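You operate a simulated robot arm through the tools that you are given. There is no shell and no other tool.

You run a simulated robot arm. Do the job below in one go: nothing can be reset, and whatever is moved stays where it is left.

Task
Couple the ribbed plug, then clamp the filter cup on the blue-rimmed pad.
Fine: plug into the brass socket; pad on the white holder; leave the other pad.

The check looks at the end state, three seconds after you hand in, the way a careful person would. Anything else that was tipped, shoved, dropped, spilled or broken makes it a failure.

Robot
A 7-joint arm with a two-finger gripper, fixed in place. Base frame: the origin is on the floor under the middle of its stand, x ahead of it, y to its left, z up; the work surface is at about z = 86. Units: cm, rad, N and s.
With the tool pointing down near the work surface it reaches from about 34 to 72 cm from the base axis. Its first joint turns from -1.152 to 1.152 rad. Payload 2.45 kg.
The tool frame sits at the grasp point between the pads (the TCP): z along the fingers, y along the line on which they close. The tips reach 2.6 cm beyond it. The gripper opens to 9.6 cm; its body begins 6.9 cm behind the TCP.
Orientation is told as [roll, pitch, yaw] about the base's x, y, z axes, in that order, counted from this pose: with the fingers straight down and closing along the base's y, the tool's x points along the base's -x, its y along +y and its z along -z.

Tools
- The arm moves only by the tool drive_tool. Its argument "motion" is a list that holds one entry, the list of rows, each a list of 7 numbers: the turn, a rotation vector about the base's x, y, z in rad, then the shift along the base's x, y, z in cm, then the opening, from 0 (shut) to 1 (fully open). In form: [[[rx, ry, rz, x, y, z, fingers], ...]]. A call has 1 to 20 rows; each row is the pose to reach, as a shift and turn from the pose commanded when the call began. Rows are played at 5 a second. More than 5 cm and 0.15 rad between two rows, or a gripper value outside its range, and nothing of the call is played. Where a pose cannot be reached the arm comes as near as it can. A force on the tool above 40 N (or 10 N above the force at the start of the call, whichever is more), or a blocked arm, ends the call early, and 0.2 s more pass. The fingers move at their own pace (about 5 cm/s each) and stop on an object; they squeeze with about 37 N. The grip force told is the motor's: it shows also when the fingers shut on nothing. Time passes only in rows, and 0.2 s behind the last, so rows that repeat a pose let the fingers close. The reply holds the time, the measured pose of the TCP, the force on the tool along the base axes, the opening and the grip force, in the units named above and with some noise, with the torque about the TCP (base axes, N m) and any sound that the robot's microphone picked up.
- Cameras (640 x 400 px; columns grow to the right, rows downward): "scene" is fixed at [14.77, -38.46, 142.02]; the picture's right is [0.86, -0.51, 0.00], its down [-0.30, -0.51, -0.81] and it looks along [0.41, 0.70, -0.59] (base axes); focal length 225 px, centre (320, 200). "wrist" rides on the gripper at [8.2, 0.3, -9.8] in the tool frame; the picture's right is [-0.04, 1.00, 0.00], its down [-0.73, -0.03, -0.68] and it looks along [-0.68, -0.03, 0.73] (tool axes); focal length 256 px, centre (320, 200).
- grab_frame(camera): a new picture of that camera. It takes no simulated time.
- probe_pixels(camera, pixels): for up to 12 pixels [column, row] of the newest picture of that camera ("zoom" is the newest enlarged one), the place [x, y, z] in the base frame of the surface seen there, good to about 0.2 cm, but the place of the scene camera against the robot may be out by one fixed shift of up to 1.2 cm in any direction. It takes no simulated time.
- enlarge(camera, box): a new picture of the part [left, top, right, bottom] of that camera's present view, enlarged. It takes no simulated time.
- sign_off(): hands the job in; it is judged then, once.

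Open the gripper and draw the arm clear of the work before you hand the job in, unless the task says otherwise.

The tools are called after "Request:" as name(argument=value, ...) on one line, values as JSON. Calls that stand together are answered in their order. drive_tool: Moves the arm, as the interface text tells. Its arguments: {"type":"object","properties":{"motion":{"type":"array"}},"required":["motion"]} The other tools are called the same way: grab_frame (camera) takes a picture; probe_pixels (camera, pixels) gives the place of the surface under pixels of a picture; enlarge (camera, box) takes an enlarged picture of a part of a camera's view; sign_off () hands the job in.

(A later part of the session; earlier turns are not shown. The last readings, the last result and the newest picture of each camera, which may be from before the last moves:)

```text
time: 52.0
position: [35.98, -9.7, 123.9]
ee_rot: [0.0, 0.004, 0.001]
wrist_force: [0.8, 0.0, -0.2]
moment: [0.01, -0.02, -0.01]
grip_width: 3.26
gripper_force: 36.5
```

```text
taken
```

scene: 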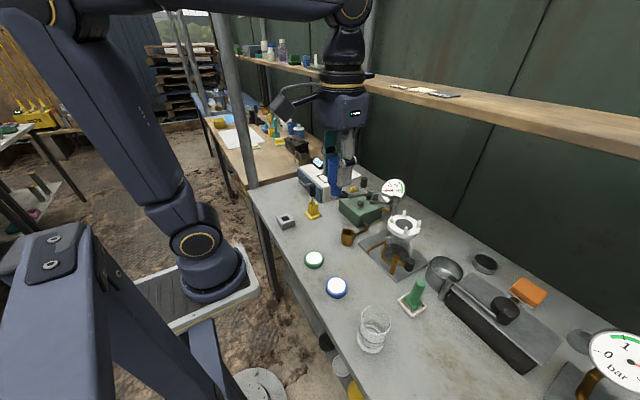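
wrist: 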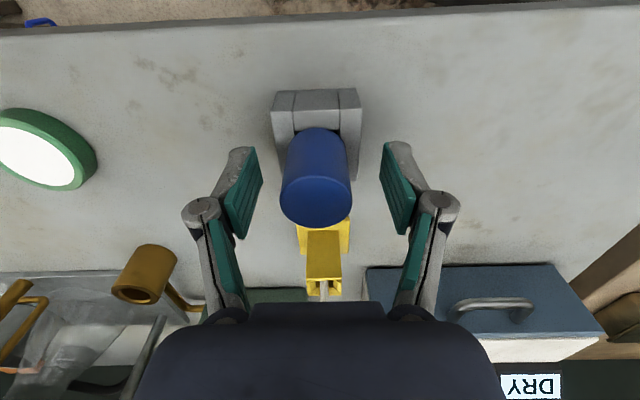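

The plug is now nearer the scene camera at (335,175). I enlarge it.

Request:
enlarge(camera="scene", box=[318, 145, 358, 205])

Request:
enlarge(camera="scene", box=[326, 178, 350, 202])

```text
6.67 times, centred on (338, 175) of scene
```

zoom: 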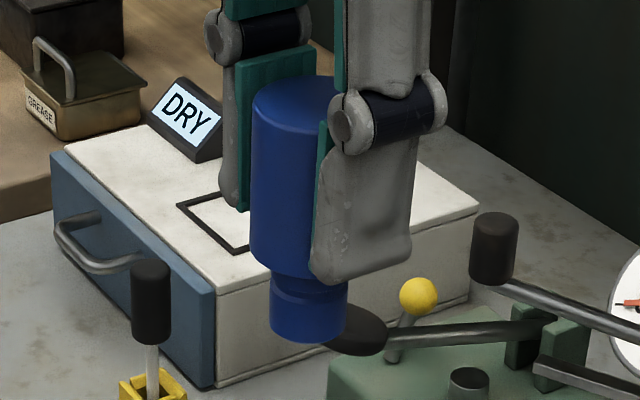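

```text
16.00 times, centred on (338, 190) of scene
```

zoom: 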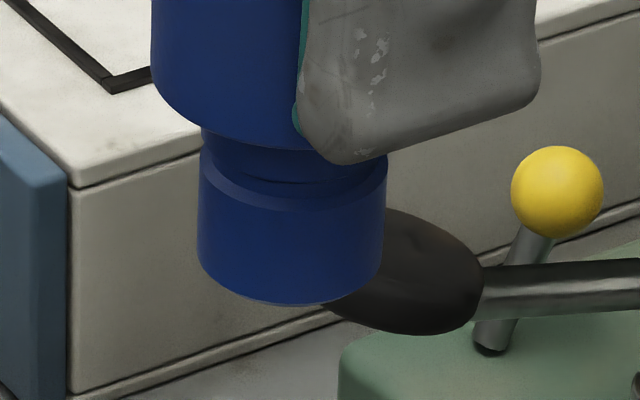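

Close up, the blue nose has a neck groove and then a raised, chamfered rib ring of ≈2.2 cm – a push-in coupling that matches the 2.5–2.6 cm brass bore, while the fluted ones' noses (≈3.1 cm) could not enter. I take blue as the coupling plug and move to view the brass socket beside the held plug.

Request:
drive_tool(motion=[[[0, 0, 0, 1.5, 1.5, -3, 0], [0, 0, 0, 3, 3, -6, 0], [0, 0, 0, 4.5, 4.5, -9, 0], [0, 0, 0, 6, 6, -12, 0], [0, 0, 0, 6, 6, -12, 0]]])

Request:
grab_frame(camera="wrist")

Request:
enlarge(camera="wrist", box=[330, 100, 420, 190])

```text
time: 53.2
position: [41.92, -3.39, 111.62]
ee_rot: [0.0, 0.002, 0.001]
wrist_force: [-0.2, -0.1, -0.1]
moment: [-0.02, -0.02, -0.01]
grip_width: 3.25
gripper_force: 37.1
```

```text
taken
```

wrist: 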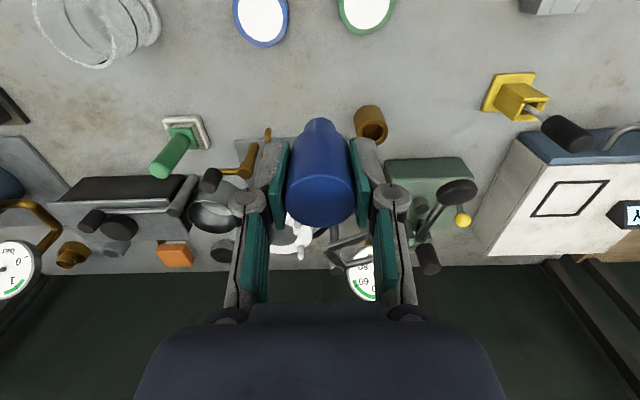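

```text
4.44 times, centred on (375, 145) of wrist
```

zoom: 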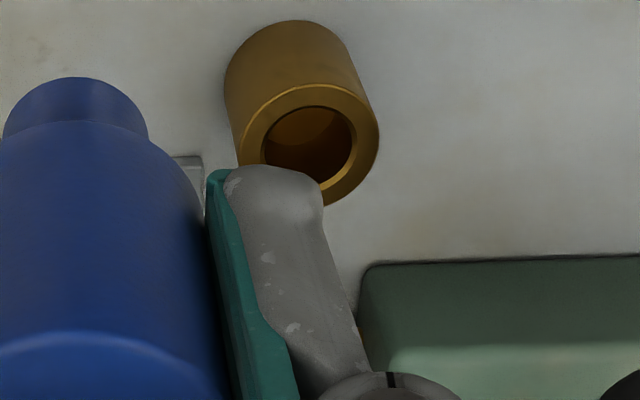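

The socket at (372,122) is partly hidden by a finger. I shift -4 cm in y for a clear view.

Request:
drive_tool(motion=[[[0, 0, 0, 0, -4, 0, 0], [0, 0, 0, 0, -5, 0, 0], [0, 0, 0, 0, -5, 0, 0]]])

Request:
grab_frame(camera="wrist")

Request:
enlarge(camera="wrist", box=[395, 90, 455, 150])

```text
time: 54.0
position: [41.99, -8.52, 111.68]
ee_rot: [0.0, 0.004, -0.002]
wrist_force: [-0.3, -1.0, -0.8]
moment: [-0.01, -0.01, -0.01]
grip_width: 3.25
gripper_force: 36.5
```

```text
taken
```

wrist: 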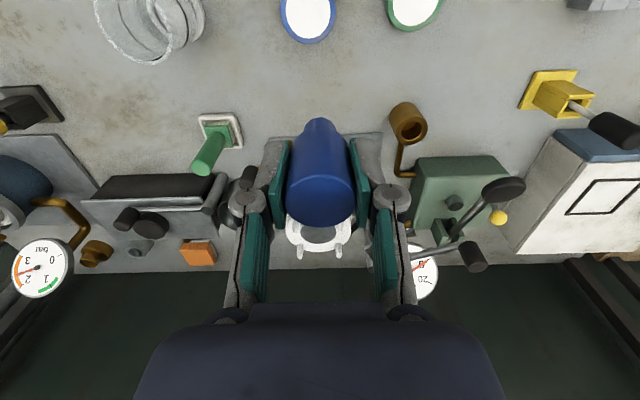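

```text
6.67 times, centred on (425, 120) of wrist
```

zoom: 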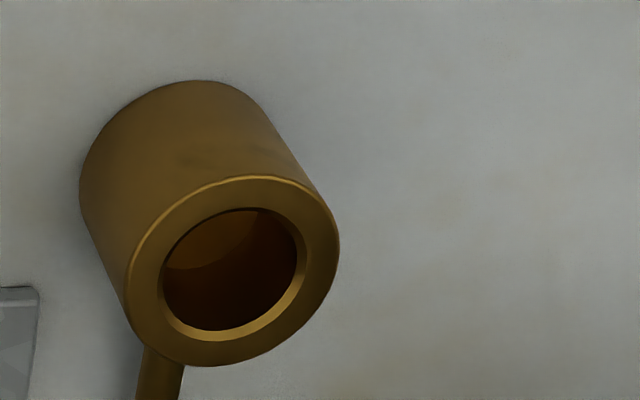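

The socket's top ring is clear here: centre ≈(232,271) in the zoom. I probe points on the ring face for its centre.

Request:
probe_pixels(camera="zoom", pixels=[[145, 280], [320, 260], [250, 192], [212, 350], [172, 222], [292, 322], [305, 212], [160, 325], [128, 285], [337, 255], [255, 178], [205, 364]])

```text
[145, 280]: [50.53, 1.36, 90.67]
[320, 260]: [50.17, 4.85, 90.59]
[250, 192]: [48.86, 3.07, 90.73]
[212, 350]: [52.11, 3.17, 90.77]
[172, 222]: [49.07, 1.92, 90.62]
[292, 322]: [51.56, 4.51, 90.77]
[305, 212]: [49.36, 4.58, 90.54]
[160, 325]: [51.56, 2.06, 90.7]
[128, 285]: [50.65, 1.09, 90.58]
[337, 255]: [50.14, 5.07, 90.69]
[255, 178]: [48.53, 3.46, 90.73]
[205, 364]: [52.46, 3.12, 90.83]
```

Socket centre ≈(50.45,3.15), rim z≈90.7. Now I measure the held plug's axis relative to the TCP by probing its top face and nose.

Request:
enlarge(camera="wrist", box=[270, 105, 370, 235])

Request:
probe_pixels(camera="zoom", pixels=[[215, 300], [425, 300], [320, 240], [320, 365], [320, 300], [275, 70], [365, 70], [320, 52], [320, 75], [240, 260], [400, 260], [320, 180]])

```text
3.08 times, centred on (320, 170) of wrist
```

zoom: 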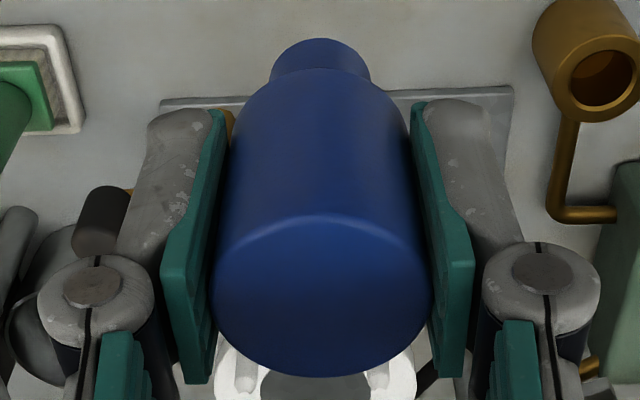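

```text
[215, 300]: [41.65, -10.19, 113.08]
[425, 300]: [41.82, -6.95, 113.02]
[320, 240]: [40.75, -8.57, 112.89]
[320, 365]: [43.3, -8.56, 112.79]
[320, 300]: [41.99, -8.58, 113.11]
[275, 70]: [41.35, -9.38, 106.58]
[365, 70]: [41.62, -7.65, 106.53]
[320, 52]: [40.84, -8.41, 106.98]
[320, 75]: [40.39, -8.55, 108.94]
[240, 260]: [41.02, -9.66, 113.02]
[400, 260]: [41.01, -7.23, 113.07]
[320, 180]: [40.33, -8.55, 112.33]
```

Plug axis coincides with the TCP within 0.1 cm; shoulder should be ≈3.5 below TCP. I check for collisions by probing the pump lever, yellow toggle and clamp handle in this view.

Request:
probe_pixels(camera="wrist", pixels=[[503, 190], [488, 193], [520, 183], [470, 215], [497, 217], [475, 258], [455, 203], [440, 165], [480, 165], [500, 200], [465, 245], [445, 230]])

Request:
enlarge(camera="wrist", box=[400, 140, 540, 300])

```text
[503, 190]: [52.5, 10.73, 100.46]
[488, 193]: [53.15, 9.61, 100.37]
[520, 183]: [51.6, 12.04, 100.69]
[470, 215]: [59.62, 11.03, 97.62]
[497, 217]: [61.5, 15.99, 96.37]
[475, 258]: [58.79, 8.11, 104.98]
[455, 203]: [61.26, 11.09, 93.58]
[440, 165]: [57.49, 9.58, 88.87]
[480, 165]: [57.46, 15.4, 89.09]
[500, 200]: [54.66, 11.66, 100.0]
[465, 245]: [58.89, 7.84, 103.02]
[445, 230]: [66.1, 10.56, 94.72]
```

```text
2.50 times, centred on (470, 220) of wrist
```

zoom: 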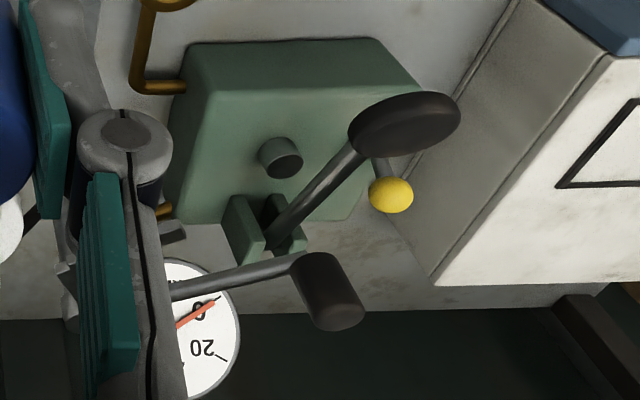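

Clearances are fine: the pump lever disc is at y≥9.2 and the fingers will extend to y≈7.2. I move over the socket (shift +8.5,+11.7) and descend to z≈100.

Request:
drive_tool(motion=[[[0, 0, 0, 2.8, 3.9, 0, 0], [0, 0, 0, 5.6, 7.8, 0, 0], [0, 0, 0, 8.48, 11.7, 0, 0], [0, 0, 0, 8.48, 11.7, -4, 0], [0, 0, 0, 8.48, 11.7, -8, 0], [0, 0, 0, 8.48, 11.7, -11.5, 0], [0, 0, 0, 8.48, 11.7, -11.5, 0]]])

Request:
grab_frame(camera="wrist")

Request:
enlarge(camera="scene", box=[310, 180, 410, 260])

```text
time: 55.6
position: [50.44, 3.27, 100.16]
ee_rot: [-0.002, 0.004, 0.001]
wrist_force: [0.1, -0.1, -0.6]
moment: [-0.02, 0.03, 0.0]
grip_width: 3.23
gripper_force: 36.7
```

```text
taken
```

wrist: 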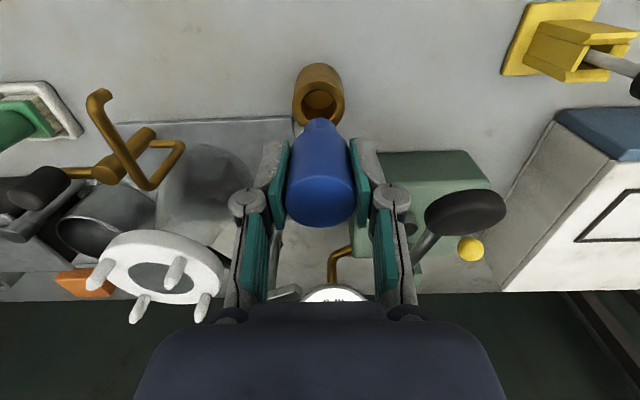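

```text
5.00 times, centred on (360, 220) of scene
```

zoom: 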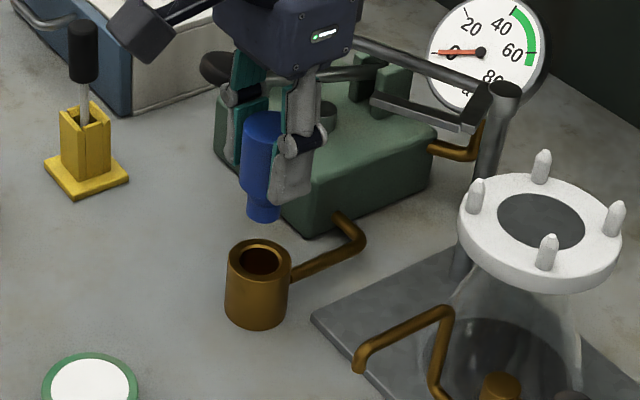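

The nose (col 320) and bore (col 319) line up. I probe nose and rim once more in this view for a check before inserting.

Request:
enlarge(camera="wrist", box=[280, 55, 360, 155])

Request:
probe_pixels(camera="wrist", pixels=[[296, 108], [341, 103], [296, 98], [341, 95], [318, 85], [305, 90], [335, 90], [319, 122], [310, 126], [329, 126]])

```text
4.00 times, centred on (320, 105) of wrist
```

zoom: 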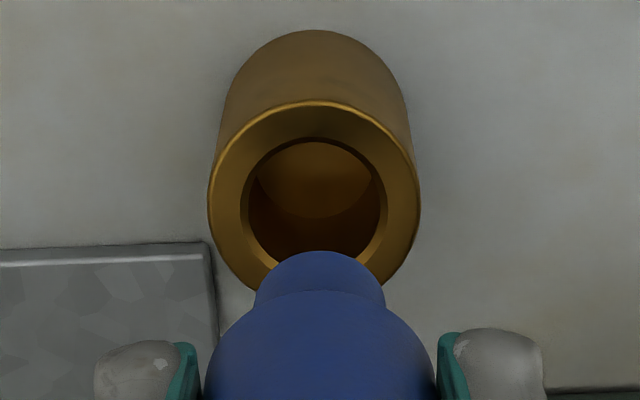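

```text
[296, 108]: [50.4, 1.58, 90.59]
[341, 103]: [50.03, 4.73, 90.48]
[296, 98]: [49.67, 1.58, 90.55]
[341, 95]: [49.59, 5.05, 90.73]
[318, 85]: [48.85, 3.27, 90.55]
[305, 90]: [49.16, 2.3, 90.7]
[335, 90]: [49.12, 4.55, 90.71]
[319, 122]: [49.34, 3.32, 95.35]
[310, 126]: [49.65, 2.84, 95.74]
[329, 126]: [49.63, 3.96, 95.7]
```

Alignment agrees within ~0.1 cm (nose axis ≈(50.46,3.35), bore ≈(50.45,3.25)). I descend in small steps to insert the nose.

Request:
drive_tool(motion=[[[0, 0, 0, 0, -0.07, -1.5, 0], [0, 0, 0, 0, -0.07, -3, 0], [0, 0, 0, 0, -0.07, -4, 0], [0, 0, 0, 0, -0.07, -4.7, 0], [0, 0, 0, 0, -0.07, -5.2, 0], [0, 0, 0, 0, -0.07, -5.5, 0], [0, 0, 0, 0, -0.07, -5.5, 0]]])

Request:
enlarge(camera="scene", box=[310, 190, 390, 254])

Request:
grab_frame(camera="wrist")

```text
time: 57.2
position: [50.4, 2.98, 94.82]
ee_rot: [0.001, 0.002, 0.001]
wrist_force: [-0.2, 0.0, -1.3]
moment: [0.02, -0.01, 0.02]
grip_width: 3.24
gripper_force: 37.0
```

```text
6.25 times, centred on (350, 222) of scene
```

zoom: 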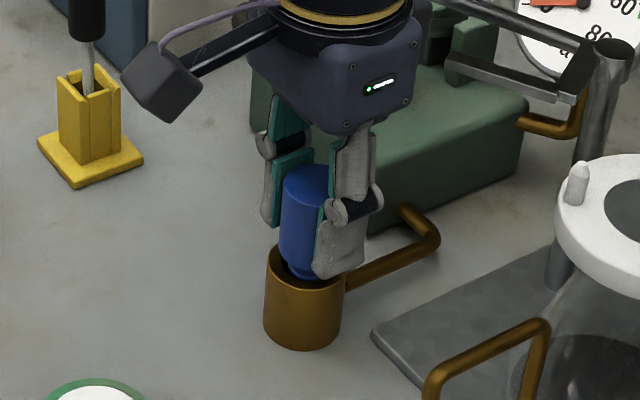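

```text
taken
```

wrist: 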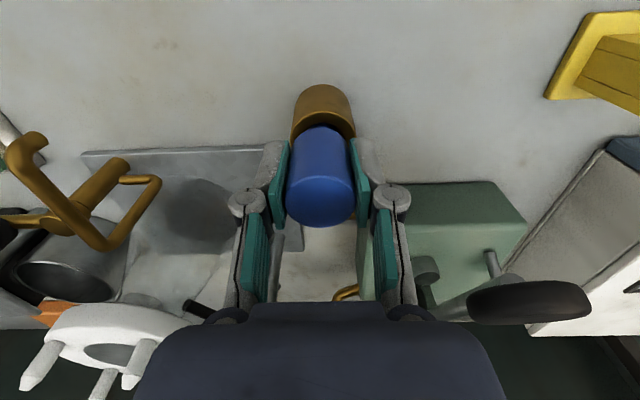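

The nose is entering freely (force ≈0). I continue in 0.2 cm steps until the shoulder meets the rim, listening for a click.

Request:
drive_tool(motion=[[[0, 0, 0, 0, 0, -0.2, 0], [0, 0, 0, 0, 0, -0.4, 0], [0, 0, 0, 0, 0, -0.6, 0], [0, 0, 0, 0, 0, -0.7, 0], [0, 0, 0, 0, 0, -0.7, 0]]])

Request:
enlarge(camera="scene", box=[310, 190, 390, 254])

```text
time: 58.4
position: [50.39, 3.21, 94.16]
ee_rot: [-0.001, 0.003, 0.001]
wrist_force: [-0.3, -0.2, -0.5]
moment: [-0.02, -0.01, 0.01]
grip_width: 3.25
gripper_force: 37.1
```

```text
6.25 times, centred on (350, 222) of scene
```

zoom: 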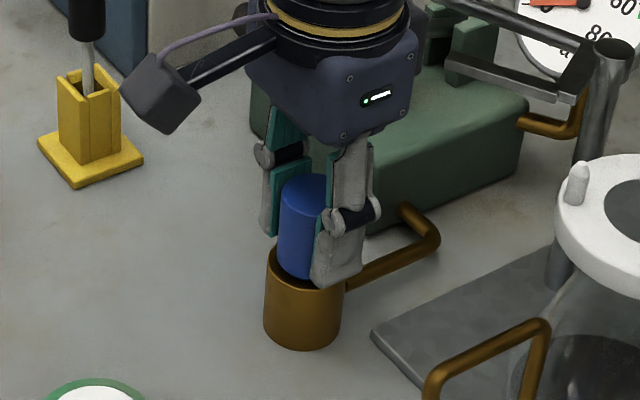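

Still no contact at z=94.16. I keep going down in small steps.

Request:
drive_tool(motion=[[[0, 0, 0, 0, 0, -0.15, 0], [0, 0, 0, 0, 0, -0.3, 0], [0, 0, 0, 0, 0, -0.45, 0], [0, 0, 0, 0, 0, -0.6, 0], [0, 0, 0, 0, 0, -0.6, 0]]])

Request:
enlarge(camera="scene", box=[330, 210, 370, 245])

```text
time: 59.6
position: [50.59, 3.13, 93.49]
ee_rot: [0.001, 0.002, -0.001]
wrist_force: [-9.5, -3.7, 24.8]
moment: [-0.07, 0.21, 0.0]
grip_width: 3.25
gripper_force: 37.0
```

```text
11.43 times, centred on (350, 228) of scene
```

zoom: 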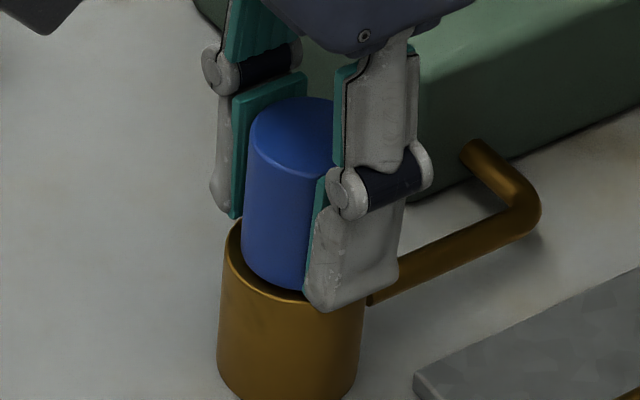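

Contact at z≈93.5 with 25 N: the shoulder (or fingertips) has reached the rim, with no click heard. I ease the load slightly, open, and rise a little to look.

Request:
drive_tool(motion=[[[0, 0, 0, -0.1, -0.05, 0.1, 0], [0, 0, 0, -0.1, -0.05, 0.1, 0.3], [0, 0, 0, -0.1, -0.05, 0.1, 0.6], [0, 0, 0, -0.1, -0.05, 0.2, 0.6], [0, 0, 0, -0.1, -0.05, 3, 0.6], [0, 0, 0, -0.1, -0.05, 7, 0.6], [0, 0, 0, -0.1, -0.05, 11, 0.6]]])

Request:
grab_frame(camera="wrist")

Request:
enlarge(camera="scene", box=[330, 205, 370, 250])

```text
time: 61.2
position: [50.3, 3.12, 104.45]
ee_rot: [0.0, 0.003, -0.001]
wrist_force: [-0.4, -0.5, -0.2]
moment: [-0.01, 0.0, 0.02]
grip_width: 5.75
gripper_force: 0.1
```

```text
taken
```

wrist: 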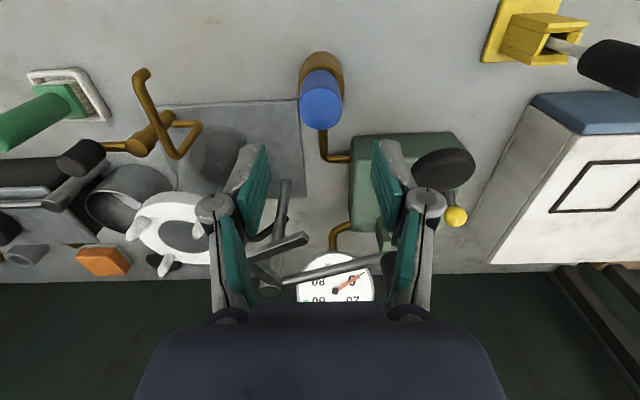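

```text
8.89 times, centred on (350, 228) of scene
```

zoom: 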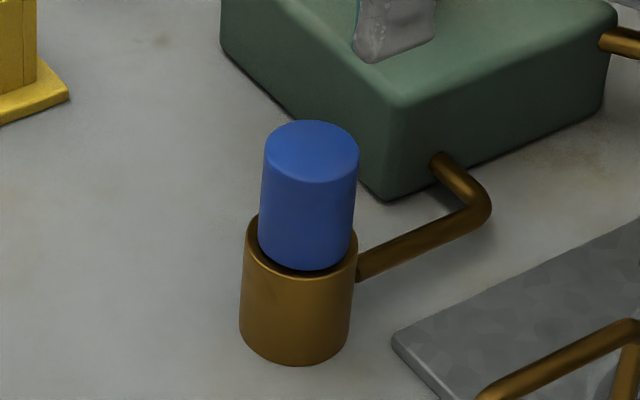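

The blue plug stands in the brass socket. I probe its top and the rim to judge seating depth and tilt.

Request:
enlarge(camera="wrist", box=[285, 40, 360, 140])

Request:
probe_pixels(camera="wrist", pixels=[[321, 110], [303, 108], [340, 108], [321, 96], [321, 125], [321, 85], [303, 75], [341, 78], [321, 60], [302, 92], [342, 92]])

```text
4.00 times, centred on (322, 90) of wrist
```

zoom: 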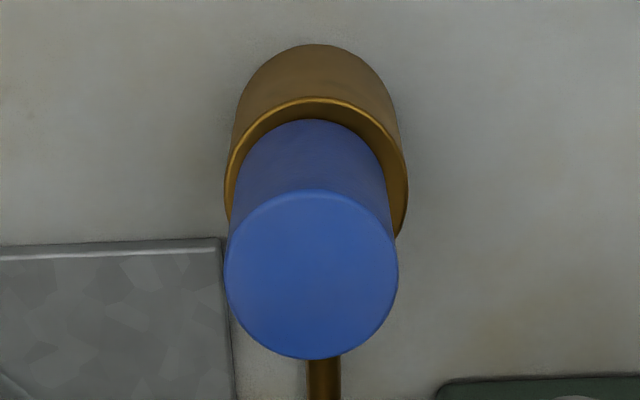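

```text
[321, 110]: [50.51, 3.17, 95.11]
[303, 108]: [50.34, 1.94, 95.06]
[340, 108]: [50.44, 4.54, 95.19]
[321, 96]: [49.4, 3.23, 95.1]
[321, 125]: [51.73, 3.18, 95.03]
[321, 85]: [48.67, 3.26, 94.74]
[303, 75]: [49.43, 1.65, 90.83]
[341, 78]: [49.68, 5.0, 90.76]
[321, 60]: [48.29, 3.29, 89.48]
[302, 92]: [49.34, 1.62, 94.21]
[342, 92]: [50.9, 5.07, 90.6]
```

The plug top is level at z≈95.1, so the shoulder is at ≈90.8, about on the rim (90.7). I press down gently with closed fingertips on the top to make sure it is fully seated.

Request:
drive_tool(motion=[[[0, 0, 0, 0.1, 0.1, 0, 0], [0, 0, 0, 0.1, 0.1, 0, 0], [0, 0, 0, 0.1, 0.1, -3, 0], [0, 0, 0, 0.1, 0.1, -5.5, 0], [0, 0, 0, 0.1, 0.1, -6.4, 0], [0, 0, 0, 0.1, 0.1, -6.6, 0], [0, 0, 0, 0.1, 0.1, -6.75, 0], [0, 0, 0, 0.1, 0.1, -6.85, 0], [0, 0, 0, 0.1, 0.1, -6.95, 0], [0, 0, 0, 0.1, 0.1, -6.95, 0]]])

Request:
enlarge(camera="scene", box=[330, 205, 370, 250])

```text
time: 63.4
position: [50.44, 3.3, 97.55]
ee_rot: [0.0, 0.002, 0.001]
wrist_force: [-0.4, 0.1, 10.7]
moment: [0.04, 0.03, 0.0]
grip_width: 0.59
gripper_force: 28.3
```

```text
8.89 times, centred on (350, 228) of scene
```

zoom: 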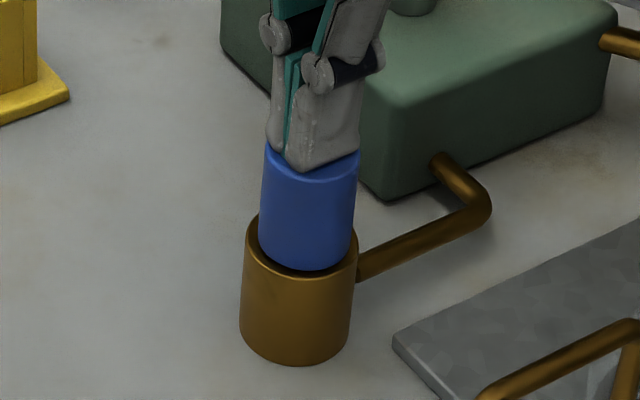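

Contact force is 10.7 N with the plug unmoved. I press a bit more, up to about 30 N, to catch any detent.

Request:
drive_tool(motion=[[[0, 0, 0, 0, 0, -0.1, 0], [0, 0, 0, 0, 0, -0.2, 0], [0, 0, 0, 0, 0, -0.3, 0], [0, 0, 0, 0, 0, -0.3, 0]]])

Request:
enlarge(camera="scene", box=[330, 205, 370, 250])

```text
time: 64.2
position: [50.49, 3.15, 97.48]
ee_rot: [-0.001, -0.003, 0.0]
wrist_force: [-5.8, 0.4, 11.1]
moment: [0.01, 0.17, 0.0]
grip_width: 0.63
gripper_force: 28.4
stopped in row 3: the force on the tool passed its limit at 44 N (the readings are from after the stop); the commanded pose is now the measured one
```

```text
8.89 times, centred on (350, 228) of scene
```

zoom: 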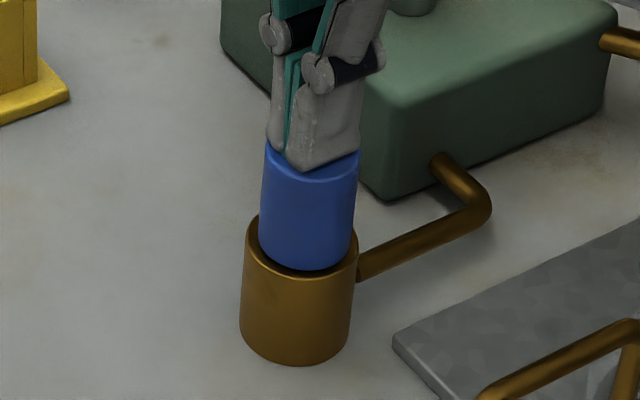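

The plug is against a hard stop (44 N, no movement), seated and upright. To be sure the fluted white plug isn't the intended one, I'll go back to the rack viewpoint and probe the 3D radius of its nose ring directly; first I rise and travel high.

Request:
drive_tool(motion=[[[0, 0, 0, 0, 0, 4, 0.2], [0, 0, 0, 0, 0, 8.5, 0.4], [0, 0, 0, 0, 0, 13, 0.5], [0, 0, 0, -0.5, -1, 17.5, 0.5], [0, 0, 0, -1.5, -5.3, 18, 0.5], [0, 0, -0.1, -2.5, -9.6, 18, 0.5], [0, 0, -0.2, -3.5, -13.9, 18, 0.5], [0, 0, -0.3, -4.5, -18.2, 18, 0.5], [0, 0, -0.4, -5.5, -22.5, 18, 0.5], [0, 0, -0.5, -6.7, -26.8, 18, 0.5], [0, 0, -0.6, -7.9, -31.1, 18, 0.5], [0, 0, -0.7, -9.1, -35.4, 18, 0.5], [0, 0, -0.8, -10.3, -39.7, 17, 0.5], [0, 0, -0.9, -11.7, -44, 16, 0.5], [0, 0, -1.0, -13.1, -48.3, 15, 0.5], [0, 0, -1.0, -14.4, -52.6, 14, 0.5], [0, 0, -1.0, -15, -55.5, 13, 0.5], [0, 0, -1.0, -15, -55.5, 13, 0.5]]])

Request:
grab_frame(camera="wrist")

Request:
enlarge(camera="scene", box=[310, 170, 430, 260])

```text
time: 68.0
position: [35.15, -52.39, 110.48]
ee_rot: [0.0, -0.003, -1.001]
wrist_force: [-0.3, 0.5, -0.2]
moment: [0.0, 0.02, -0.02]
grip_width: 4.79
gripper_force: 0.1
```

```text
taken
```

wrist: 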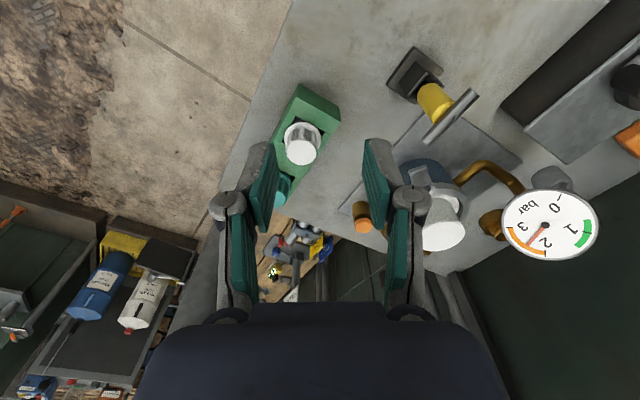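

```text
4.44 times, centred on (370, 215) of scene
```

zoom: 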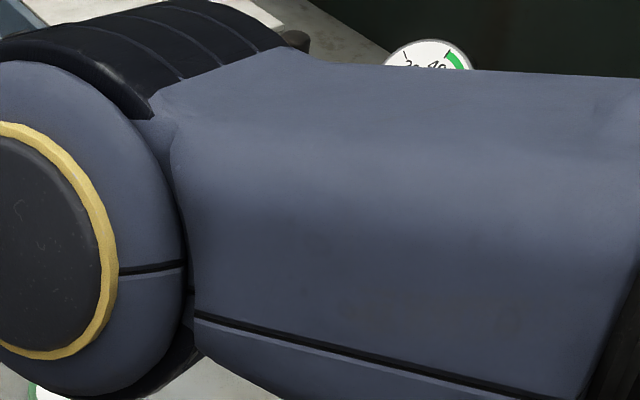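

From here the white plug is at (302,143). I enlarge the gap region and probe the visible ring beneath the flange.

Request:
enlarge(camera="wrist", box=[280, 105, 330, 145])

Request:
drive_tool(motion=[[[0, 0, 0, 0.2, -1, -4, 0.5], [0, 0, 0, 0.3, -2, -7.5, 0.7], [0, 0, 0, 0.4, -3.5, -11, 0.7], [0, 0, 0, 0.4, -3.5, -11, 0.7]]])

Request:
grab_frame(camera="wrist")

```text
10.00 times, centred on (305, 125) of wrist
```

zoom: 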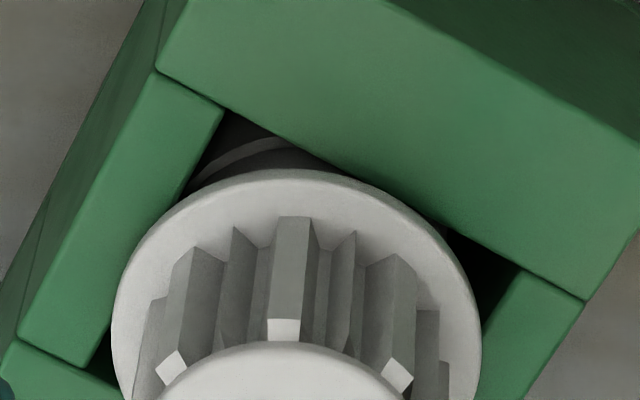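

```text
time: 69.0
position: [35.53, -55.53, 99.37]
ee_rot: [0.0, -0.004, -1.001]
wrist_force: [0.6, -0.8, 0.0]
moment: [0.04, 0.0, 0.01]
grip_width: 6.74
gripper_force: 0.1
```

```text
taken
```

wrist: 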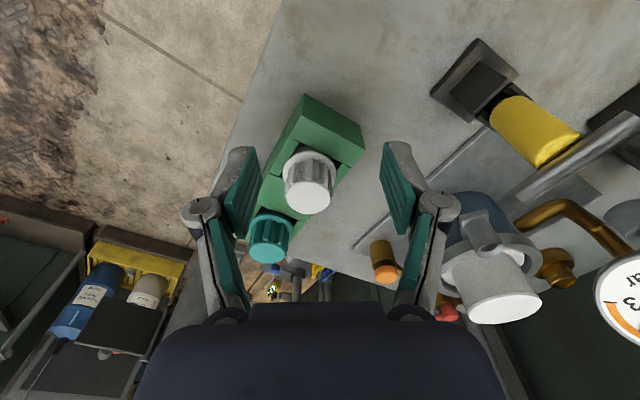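

Now closer, I enlarge the gap near (305,148) and probe the ring crescent and flange edges.

Request:
enlarge(camera="wrist", box=[288, 135, 338, 170])

```text
11.43 times, centred on (313, 152) of wrist
```

zoom: 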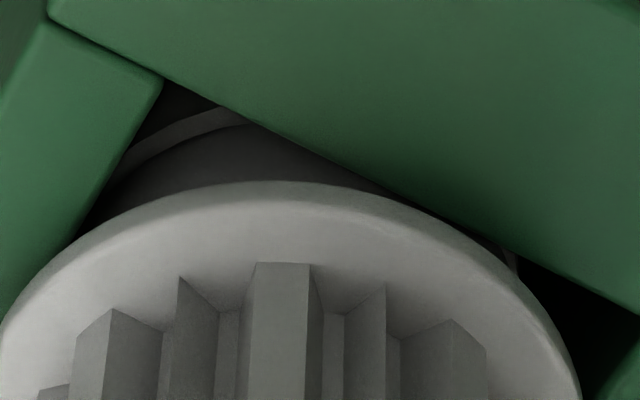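

Request:
probe_pixels(camera="zoom", pixels=[[205, 122], [160, 145], [225, 113], [180, 160], [230, 150], [280, 160], [150, 175], [205, 175], [180, 100], [280, 185], [100, 225], [510, 262]])

Request:
probe_pixels(camera="wrist", pixels=[[309, 195], [296, 195], [322, 195], [309, 183], [309, 208], [286, 165], [333, 165], [309, 150], [270, 240], [255, 215], [290, 222]])

```text
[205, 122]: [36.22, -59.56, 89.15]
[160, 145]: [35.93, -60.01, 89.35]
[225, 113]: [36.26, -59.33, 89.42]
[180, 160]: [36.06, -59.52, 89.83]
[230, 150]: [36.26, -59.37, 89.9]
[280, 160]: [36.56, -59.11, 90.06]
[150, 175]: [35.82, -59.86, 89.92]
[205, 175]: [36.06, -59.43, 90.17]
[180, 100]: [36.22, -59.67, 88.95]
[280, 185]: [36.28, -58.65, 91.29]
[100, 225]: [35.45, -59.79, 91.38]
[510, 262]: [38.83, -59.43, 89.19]
```

```text
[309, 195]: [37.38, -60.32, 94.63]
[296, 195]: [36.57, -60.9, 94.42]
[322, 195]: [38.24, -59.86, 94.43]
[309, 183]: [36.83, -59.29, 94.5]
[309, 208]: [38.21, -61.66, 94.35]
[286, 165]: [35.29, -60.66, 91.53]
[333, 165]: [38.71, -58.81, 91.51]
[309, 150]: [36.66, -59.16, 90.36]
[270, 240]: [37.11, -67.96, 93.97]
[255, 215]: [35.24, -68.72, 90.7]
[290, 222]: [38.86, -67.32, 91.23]
```

Probes give the white plug's body under the flange r≈1.6 (3.2 cm across) versus a 2.5 cm bore, so it seems not to fit, but its lower nose is hidden. To be certain, I'll tilt the tool outward to gain reach and hover over the white plug, checking reachability first.

Request:
drive_tool(motion=[[[-0.1, -0.062, 0, 0, 0, 0.5, 0.6], [-0.2, -0.124, 0, 0, 0, 1, 0.6], [-0.255, -0.158, 0, 0.4, -1, 1, 0.6], [-0.255, -0.158, 0, 1.0, -2.7, 1, 0.6], [-0.255, -0.158, 0, 1.6, -4.4, 0.8, 0.6], [-0.255, -0.158, 0, 1.6, -4.4, 0.8, 0.6]]])

Request:
grab_frame(camera="wrist")

```text
time: 70.4
position: [37.6, -60.27, 100.32]
ee_rot: [-0.003, -0.303, -1.001]
wrist_force: [0.1, -0.6, -0.5]
moment: [0.02, -0.01, 0.0]
grip_width: 5.74
gripper_force: 0.0
```

```text
taken
```

wrist: 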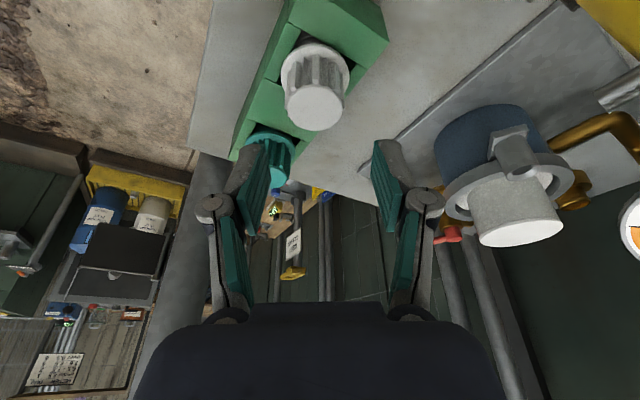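

The tilted pose over the white plug is reachable. I look again at the gap under its flange from this viewpoint with probes.

Request:
enlarge(camera="wrist", box=[270, 20, 360, 80])

Request:
probe_pixels(camera="wrist", pixels=[[315, 107], [295, 107], [335, 107], [315, 90], [315, 125], [283, 65], [349, 70], [315, 42], [300, 36], [296, 40], [304, 34]])

```text
6.67 times, centred on (315, 50) of wrist
```

zoom: 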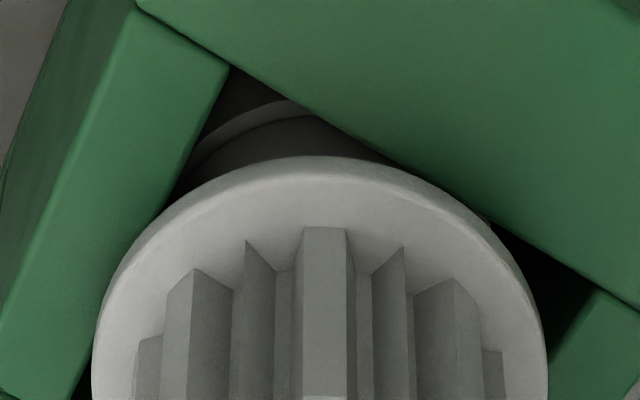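

```text
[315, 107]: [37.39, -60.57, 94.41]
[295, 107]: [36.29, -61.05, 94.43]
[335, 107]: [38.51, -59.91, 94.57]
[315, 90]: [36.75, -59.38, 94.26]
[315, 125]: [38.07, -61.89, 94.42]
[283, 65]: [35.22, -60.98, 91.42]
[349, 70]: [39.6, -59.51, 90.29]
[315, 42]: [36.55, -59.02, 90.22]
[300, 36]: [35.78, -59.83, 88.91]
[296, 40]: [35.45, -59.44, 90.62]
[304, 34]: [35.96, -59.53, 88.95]
```

The ring beneath the white flange measures r≈1.7 and the body r≈1.6 for 2 cm down, so it cannot enter the 2.5 cm bore: the blue push-in plug with its ribbed nose is the right one and stays coupled. I leave the rack untouched, untilt and travel high toward the blue-rimmed pad.

Request:
drive_tool(motion=[[[0, 0, 0, -0.6, 2, 2.5, 0.8], [0, 0, 0, -1.4, 4.4, 5, 1], [0.1, 0.062, 0, -2, 7.5, 8, 1], [0.2, 0.124, 0, -2, 11, 11, 1], [0.255, 0.158, 0, -2, 15, 13, 1], [0.255, 0.158, 0, -1.8, 19.5, 14, 1], [0.255, 0.158, 0, -1.6, 24, 14, 1], [0.255, 0.158, 0, -1.4, 28.5, 14, 1], [0.255, 0.158, 0, -1.2, 33, 14, 1], [0.255, 0.158, 0, -1, 37.5, 13, 1], [0.255, 0.158, 0, -0.6, 42, 11, 1], [0.255, 0.158, 0, -0.3, 46, 8, 1], [0.255, 0.158, 0, 0, 50.5, 6, 1], [0.255, 0.158, 0, 0, 50.5, 6, 1]]])

Request:
grab_frame(camera="wrist")

Request:
grab_frame(camera="scene")

```text
time: 73.4
position: [37.68, -10.02, 106.43]
ee_rot: [-0.002, -0.003, -0.999]
wrist_force: [-0.2, 1.0, -0.1]
moment: [-0.01, -0.01, 0.02]
grip_width: 9.6
gripper_force: 0.1
```

```text
taken
```

wrist: 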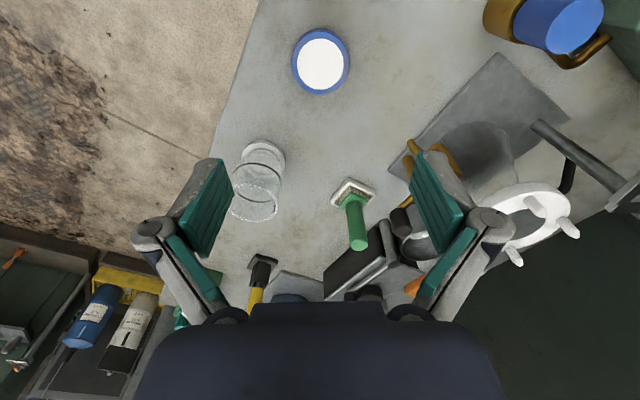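

```text
taken
```

scene: 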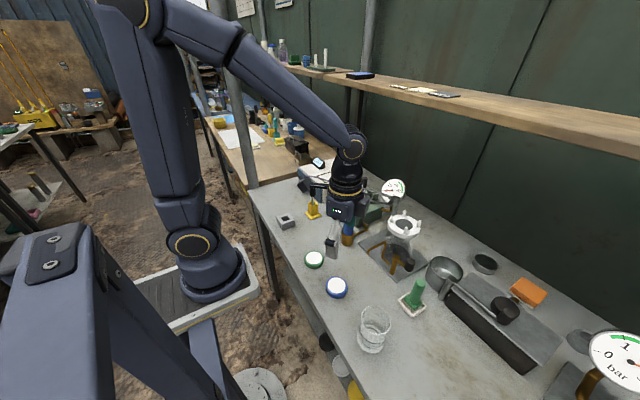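

The blue-rimmed pad is at (320,62). I probe its rim, then yaw to -1.57 so the fingers close along x (between the holder pegs).

Request:
probe_pixels(camera="wrist", pixels=[[320, 62], [296, 60], [345, 60], [321, 33], [320, 91], [303, 42], [339, 42], [301, 82], [340, 82], [320, 96], [320, 102]])

Request:
drive_tool(motion=[[[0, 0, -0.14, 0, 0, 0, 1], [0, 0, -0.28, 0, 0, 0, 1], [0, 0, -0.42, 0, 0, 0, 1], [0, 0, -0.571, 0, 0, 0, 1], [0, 0, -0.571, 0, 0, 0, 1]]])

Request:
grab_frame(camera="wrist")

```text
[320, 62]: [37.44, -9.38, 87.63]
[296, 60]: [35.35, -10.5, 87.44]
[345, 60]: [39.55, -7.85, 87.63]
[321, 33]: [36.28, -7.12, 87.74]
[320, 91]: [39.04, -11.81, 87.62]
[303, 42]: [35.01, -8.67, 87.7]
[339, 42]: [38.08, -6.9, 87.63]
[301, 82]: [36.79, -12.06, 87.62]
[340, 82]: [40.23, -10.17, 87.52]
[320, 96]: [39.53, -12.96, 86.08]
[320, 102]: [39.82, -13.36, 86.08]
```

```text
refused: row 4 steps farther than a row can; nothing moved
```

```text
taken
```

wrist: 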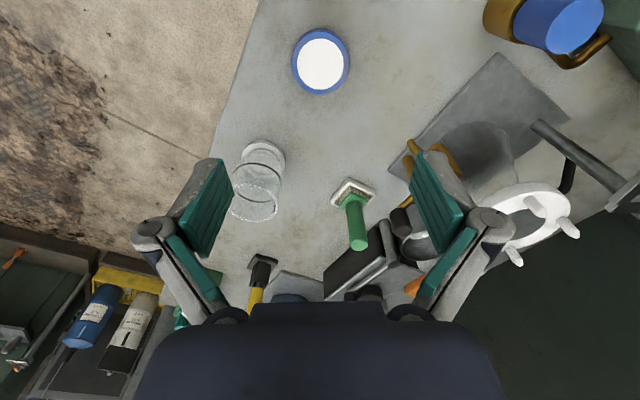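

The row step was 0.151 rad, slightly too much. Pad centre is ≈(37.57,-9.48). I repeat the yaw with smaller steps.

Request:
drive_tool(motion=[[[0, 0, -0.12, 0, 0, 0, 1], [0, 0, -0.24, 0, 0, 0, 1], [0, 0, -0.36, 0, 0, 0, 1], [0, 0, -0.48, 0, 0.2, -1, 1], [0, 0, -0.571, 0, 0.5, -3, 1], [0, 0, -0.571, 0, 0.5, -6, 1], [0, 0, -0.571, 0, 0.5, -6, 1]]])

Request:
grab_frame(camera="wrist")

```text
time: 75.0
position: [37.6, -9.25, 100.24]
ee_rot: [0.0, -0.002, -1.573]
wrist_force: [0.7, -0.6, -0.4]
moment: [0.01, 0.0, 0.01]
grip_width: 9.6
gripper_force: 0.0
```

```text
taken
```

wrist: 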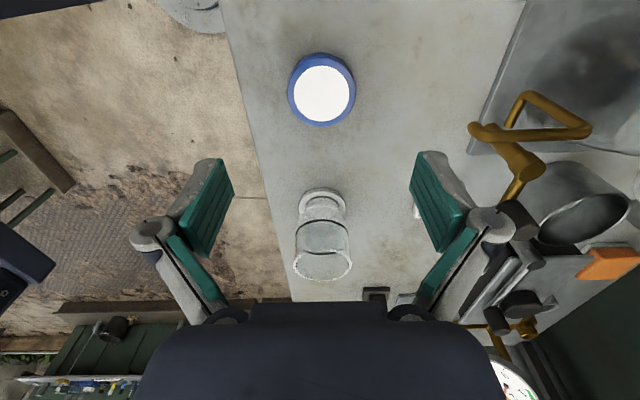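

I probe the pad rim again from this view for a precise centre before descending.

Request:
enlarge(camera="wrist", box=[275, 40, 370, 140])

Request:
probe_pixels(camera="wrist", pixels=[[292, 90], [352, 90], [322, 57], [322, 123], [298, 70], [345, 68], [299, 110], [346, 110], [322, 90], [288, 92], [356, 90]])

```text
4.00 times, centred on (322, 90) of wrist
```

zoom: 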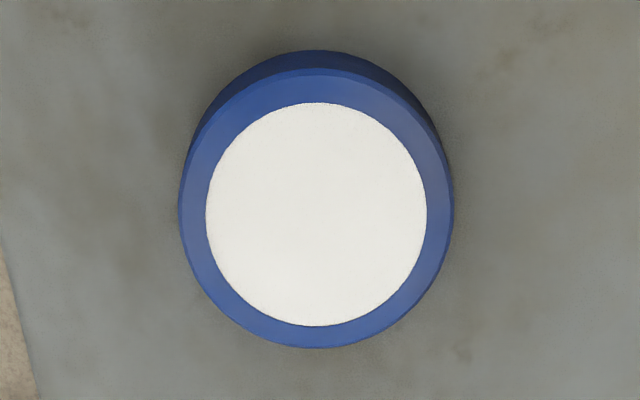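

```text
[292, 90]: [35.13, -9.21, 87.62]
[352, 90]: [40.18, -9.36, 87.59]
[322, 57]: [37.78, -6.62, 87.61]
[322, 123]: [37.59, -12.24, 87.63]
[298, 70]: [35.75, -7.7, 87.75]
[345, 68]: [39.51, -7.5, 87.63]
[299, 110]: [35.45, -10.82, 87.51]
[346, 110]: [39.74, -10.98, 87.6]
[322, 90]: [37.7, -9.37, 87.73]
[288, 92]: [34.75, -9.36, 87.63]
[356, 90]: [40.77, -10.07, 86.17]
```

Pad centre ≈(37.58,-9.55), radius ≈2.95. I shift y by -0.28 and descend to z≈89.0 (tips ≈0.3 above the bench).

Request:
drive_tool(motion=[[[0, 0, 0, 0, -0.28, -3, 0.85], [0, 0, 0, 0, -0.28, -6.5, 0.85], [0, 0, 0, 0, -0.28, -9, 0.85], [0, 0, 0, 0, -0.28, -10.5, 0.85], [0, 0, 0, 0, -0.28, -11.2, 0.85], [0, 0, 0, 0, -0.28, -11.2, 0.85]]])

Request:
grab_frame(camera="wrist")

Request:
enlarge(camera="scene", box=[300, 240, 380, 310])

```text
time: 76.4
position: [37.55, -9.5, 89.08]
ee_rot: [0.001, -0.001, -1.572]
wrist_force: [-0.1, -0.5, 0.2]
moment: [-0.02, -0.03, 0.02]
grip_width: 8.15
gripper_force: 0.0
```

```text
taken
```

wrist: 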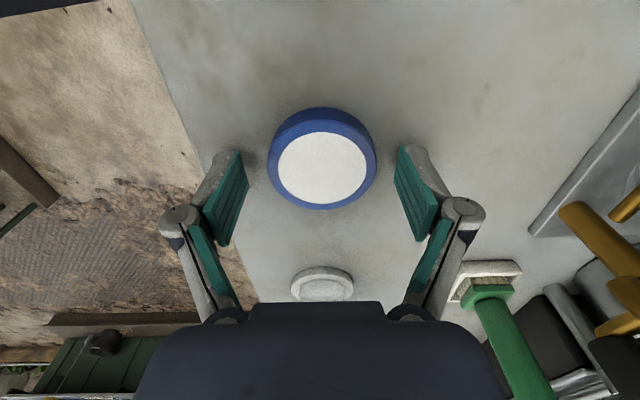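

```text
5.71 times, centred on (340, 275) of scene
```

zoom: 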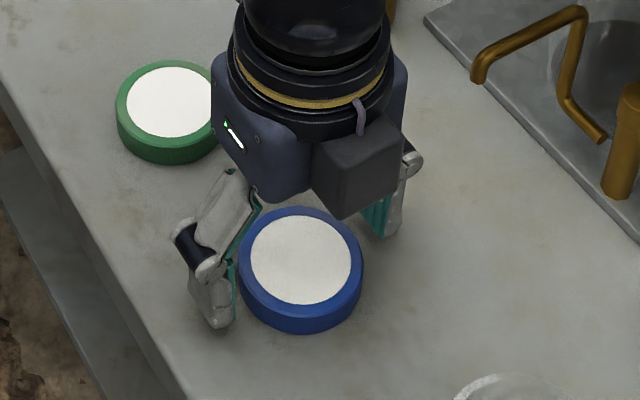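

The pad is centred between the fingers (cols 245 and 398, pad centre 322). I close on it.

Request:
drive_tool(motion=[[[0, 0, 0, 0, 0, 0, 0.7], [0, 0, 0, 0, 0, 0, 0.5], [0, 0, 0, 0, 0, 0, 0.5], [0, 0, 0, 0, 0, 0, 0.5]]])

Request:
grab_frame(camera="wrist")

```text
time: 77.4
position: [37.39, -9.45, 89.08]
ee_rot: [0.0, -0.001, -1.572]
wrist_force: [-0.5, 1.3, 7.6]
moment: [0.02, 0.09, -0.04]
grip_width: 5.8
gripper_force: 37.3
```

```text
taken
```

wrist: 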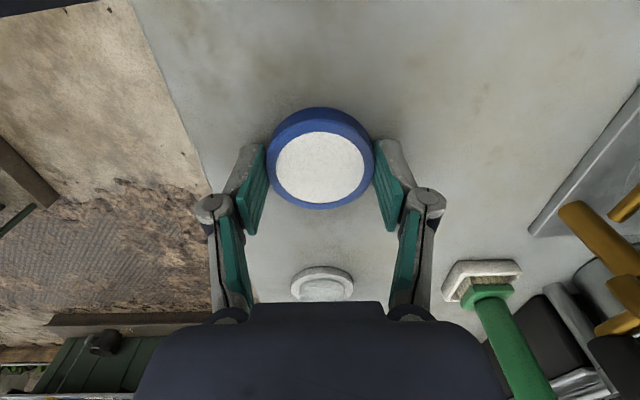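

It grips at 5.8 cm with 37 N. I lift a few cm and check that the pad stays level.

Request:
drive_tool(motion=[[[0, 0, 0, 0, 0, 0.5, 0.4], [0, 0, 0, 0, 0, 1.5, 0.4], [0, 0, 0, 0, 0, 4, 0.4], [0, 0, 0, 0, 0, 8, 0.4], [0, 0, 0, 0, 0, 8, 0.4]]])

Request:
grab_frame(camera="wrist")

Request:
enlarge(camera="scene", box=[290, 210, 390, 300])

```text
time: 78.6
position: [37.57, -9.69, 97.05]
ee_rot: [0.0, -0.001, -1.572]
wrist_force: [0.5, 0.6, 0.7]
moment: [-0.03, 0.02, 0.0]
grip_width: 5.83
gripper_force: 37.0
```

```text
taken
```

wrist: 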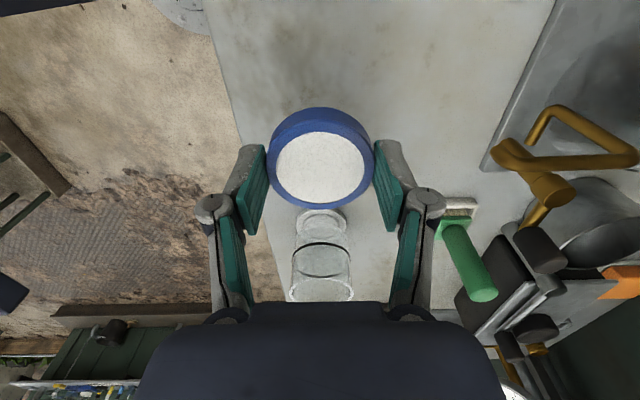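

```text
4.44 times, centred on (340, 255) of scene
```

zoom: 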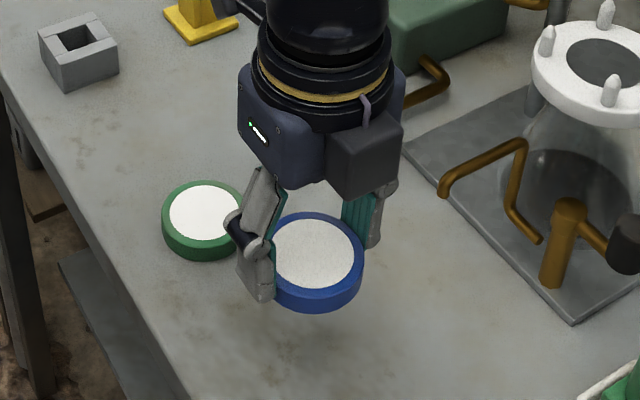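

The pad is held level. I probe it to get its centre offset and height relative to the TCP.

Request:
enlarge(camera="wrist", box=[250, 95, 390, 235])

Request:
probe_pixels(camera="wrist", pixels=[[320, 165], [272, 165], [368, 165], [320, 129], [320, 205], [285, 135], [355, 135], [285, 190], [355, 190], [320, 118], [320, 111]])

```text
2.86 times, centred on (320, 165) of wrist
```

zoom: 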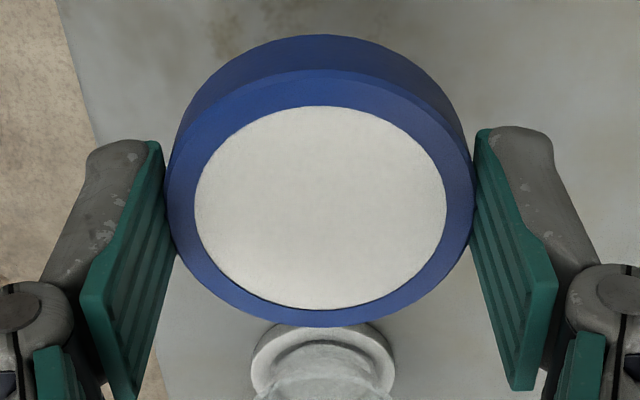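

```text
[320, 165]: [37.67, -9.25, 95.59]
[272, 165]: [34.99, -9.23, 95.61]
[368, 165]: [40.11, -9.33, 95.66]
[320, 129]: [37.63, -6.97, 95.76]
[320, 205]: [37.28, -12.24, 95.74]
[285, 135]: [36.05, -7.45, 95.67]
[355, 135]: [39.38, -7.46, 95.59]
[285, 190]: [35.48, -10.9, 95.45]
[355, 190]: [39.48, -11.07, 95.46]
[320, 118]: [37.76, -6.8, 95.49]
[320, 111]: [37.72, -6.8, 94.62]
```

Pad centre equals TCP within 0.1 cm; its bottom is ≈3.1 below the TCP. I raise to z≈113.5 and move to hover near the holder, offset to -y, to view the pegs.

Request:
drive_tool(motion=[[[0, 0, 0, 0, 0, 4.5, 0.4], [0, 0, 0, 0, 0, 9, 0.4], [0, 0, 0, 1, -0.5, 13, 0.4], [0, 0, 0, 5, -1, 16, 0.4], [0, 0, 0, 9.5, -1.5, 16.5, 0.4], [0, 0, 0, 14, -2.5, 16.5, 0.4], [0, 0, 0, 18, -3.2, 16.5, 0.4], [0, 0, 0, 22, -4, 16.5, 0.4], [0, 0, 0, 22, -4, 16.5, 0.4]]])

Request:
grab_frame(camera="wrist")

Request:
grab_frame(camera="scene")

```text
refused: row 4 steps farther than a row can; nothing moved
```

```text
taken
```

wrist: 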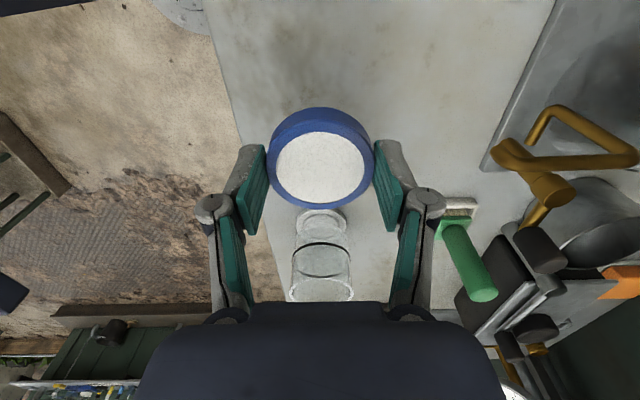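

```text
taken
```

scene: 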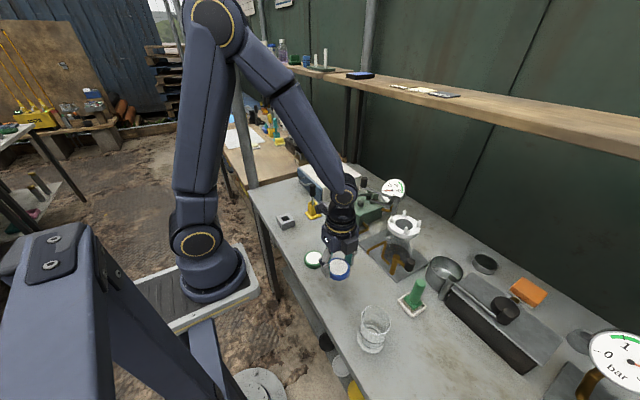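

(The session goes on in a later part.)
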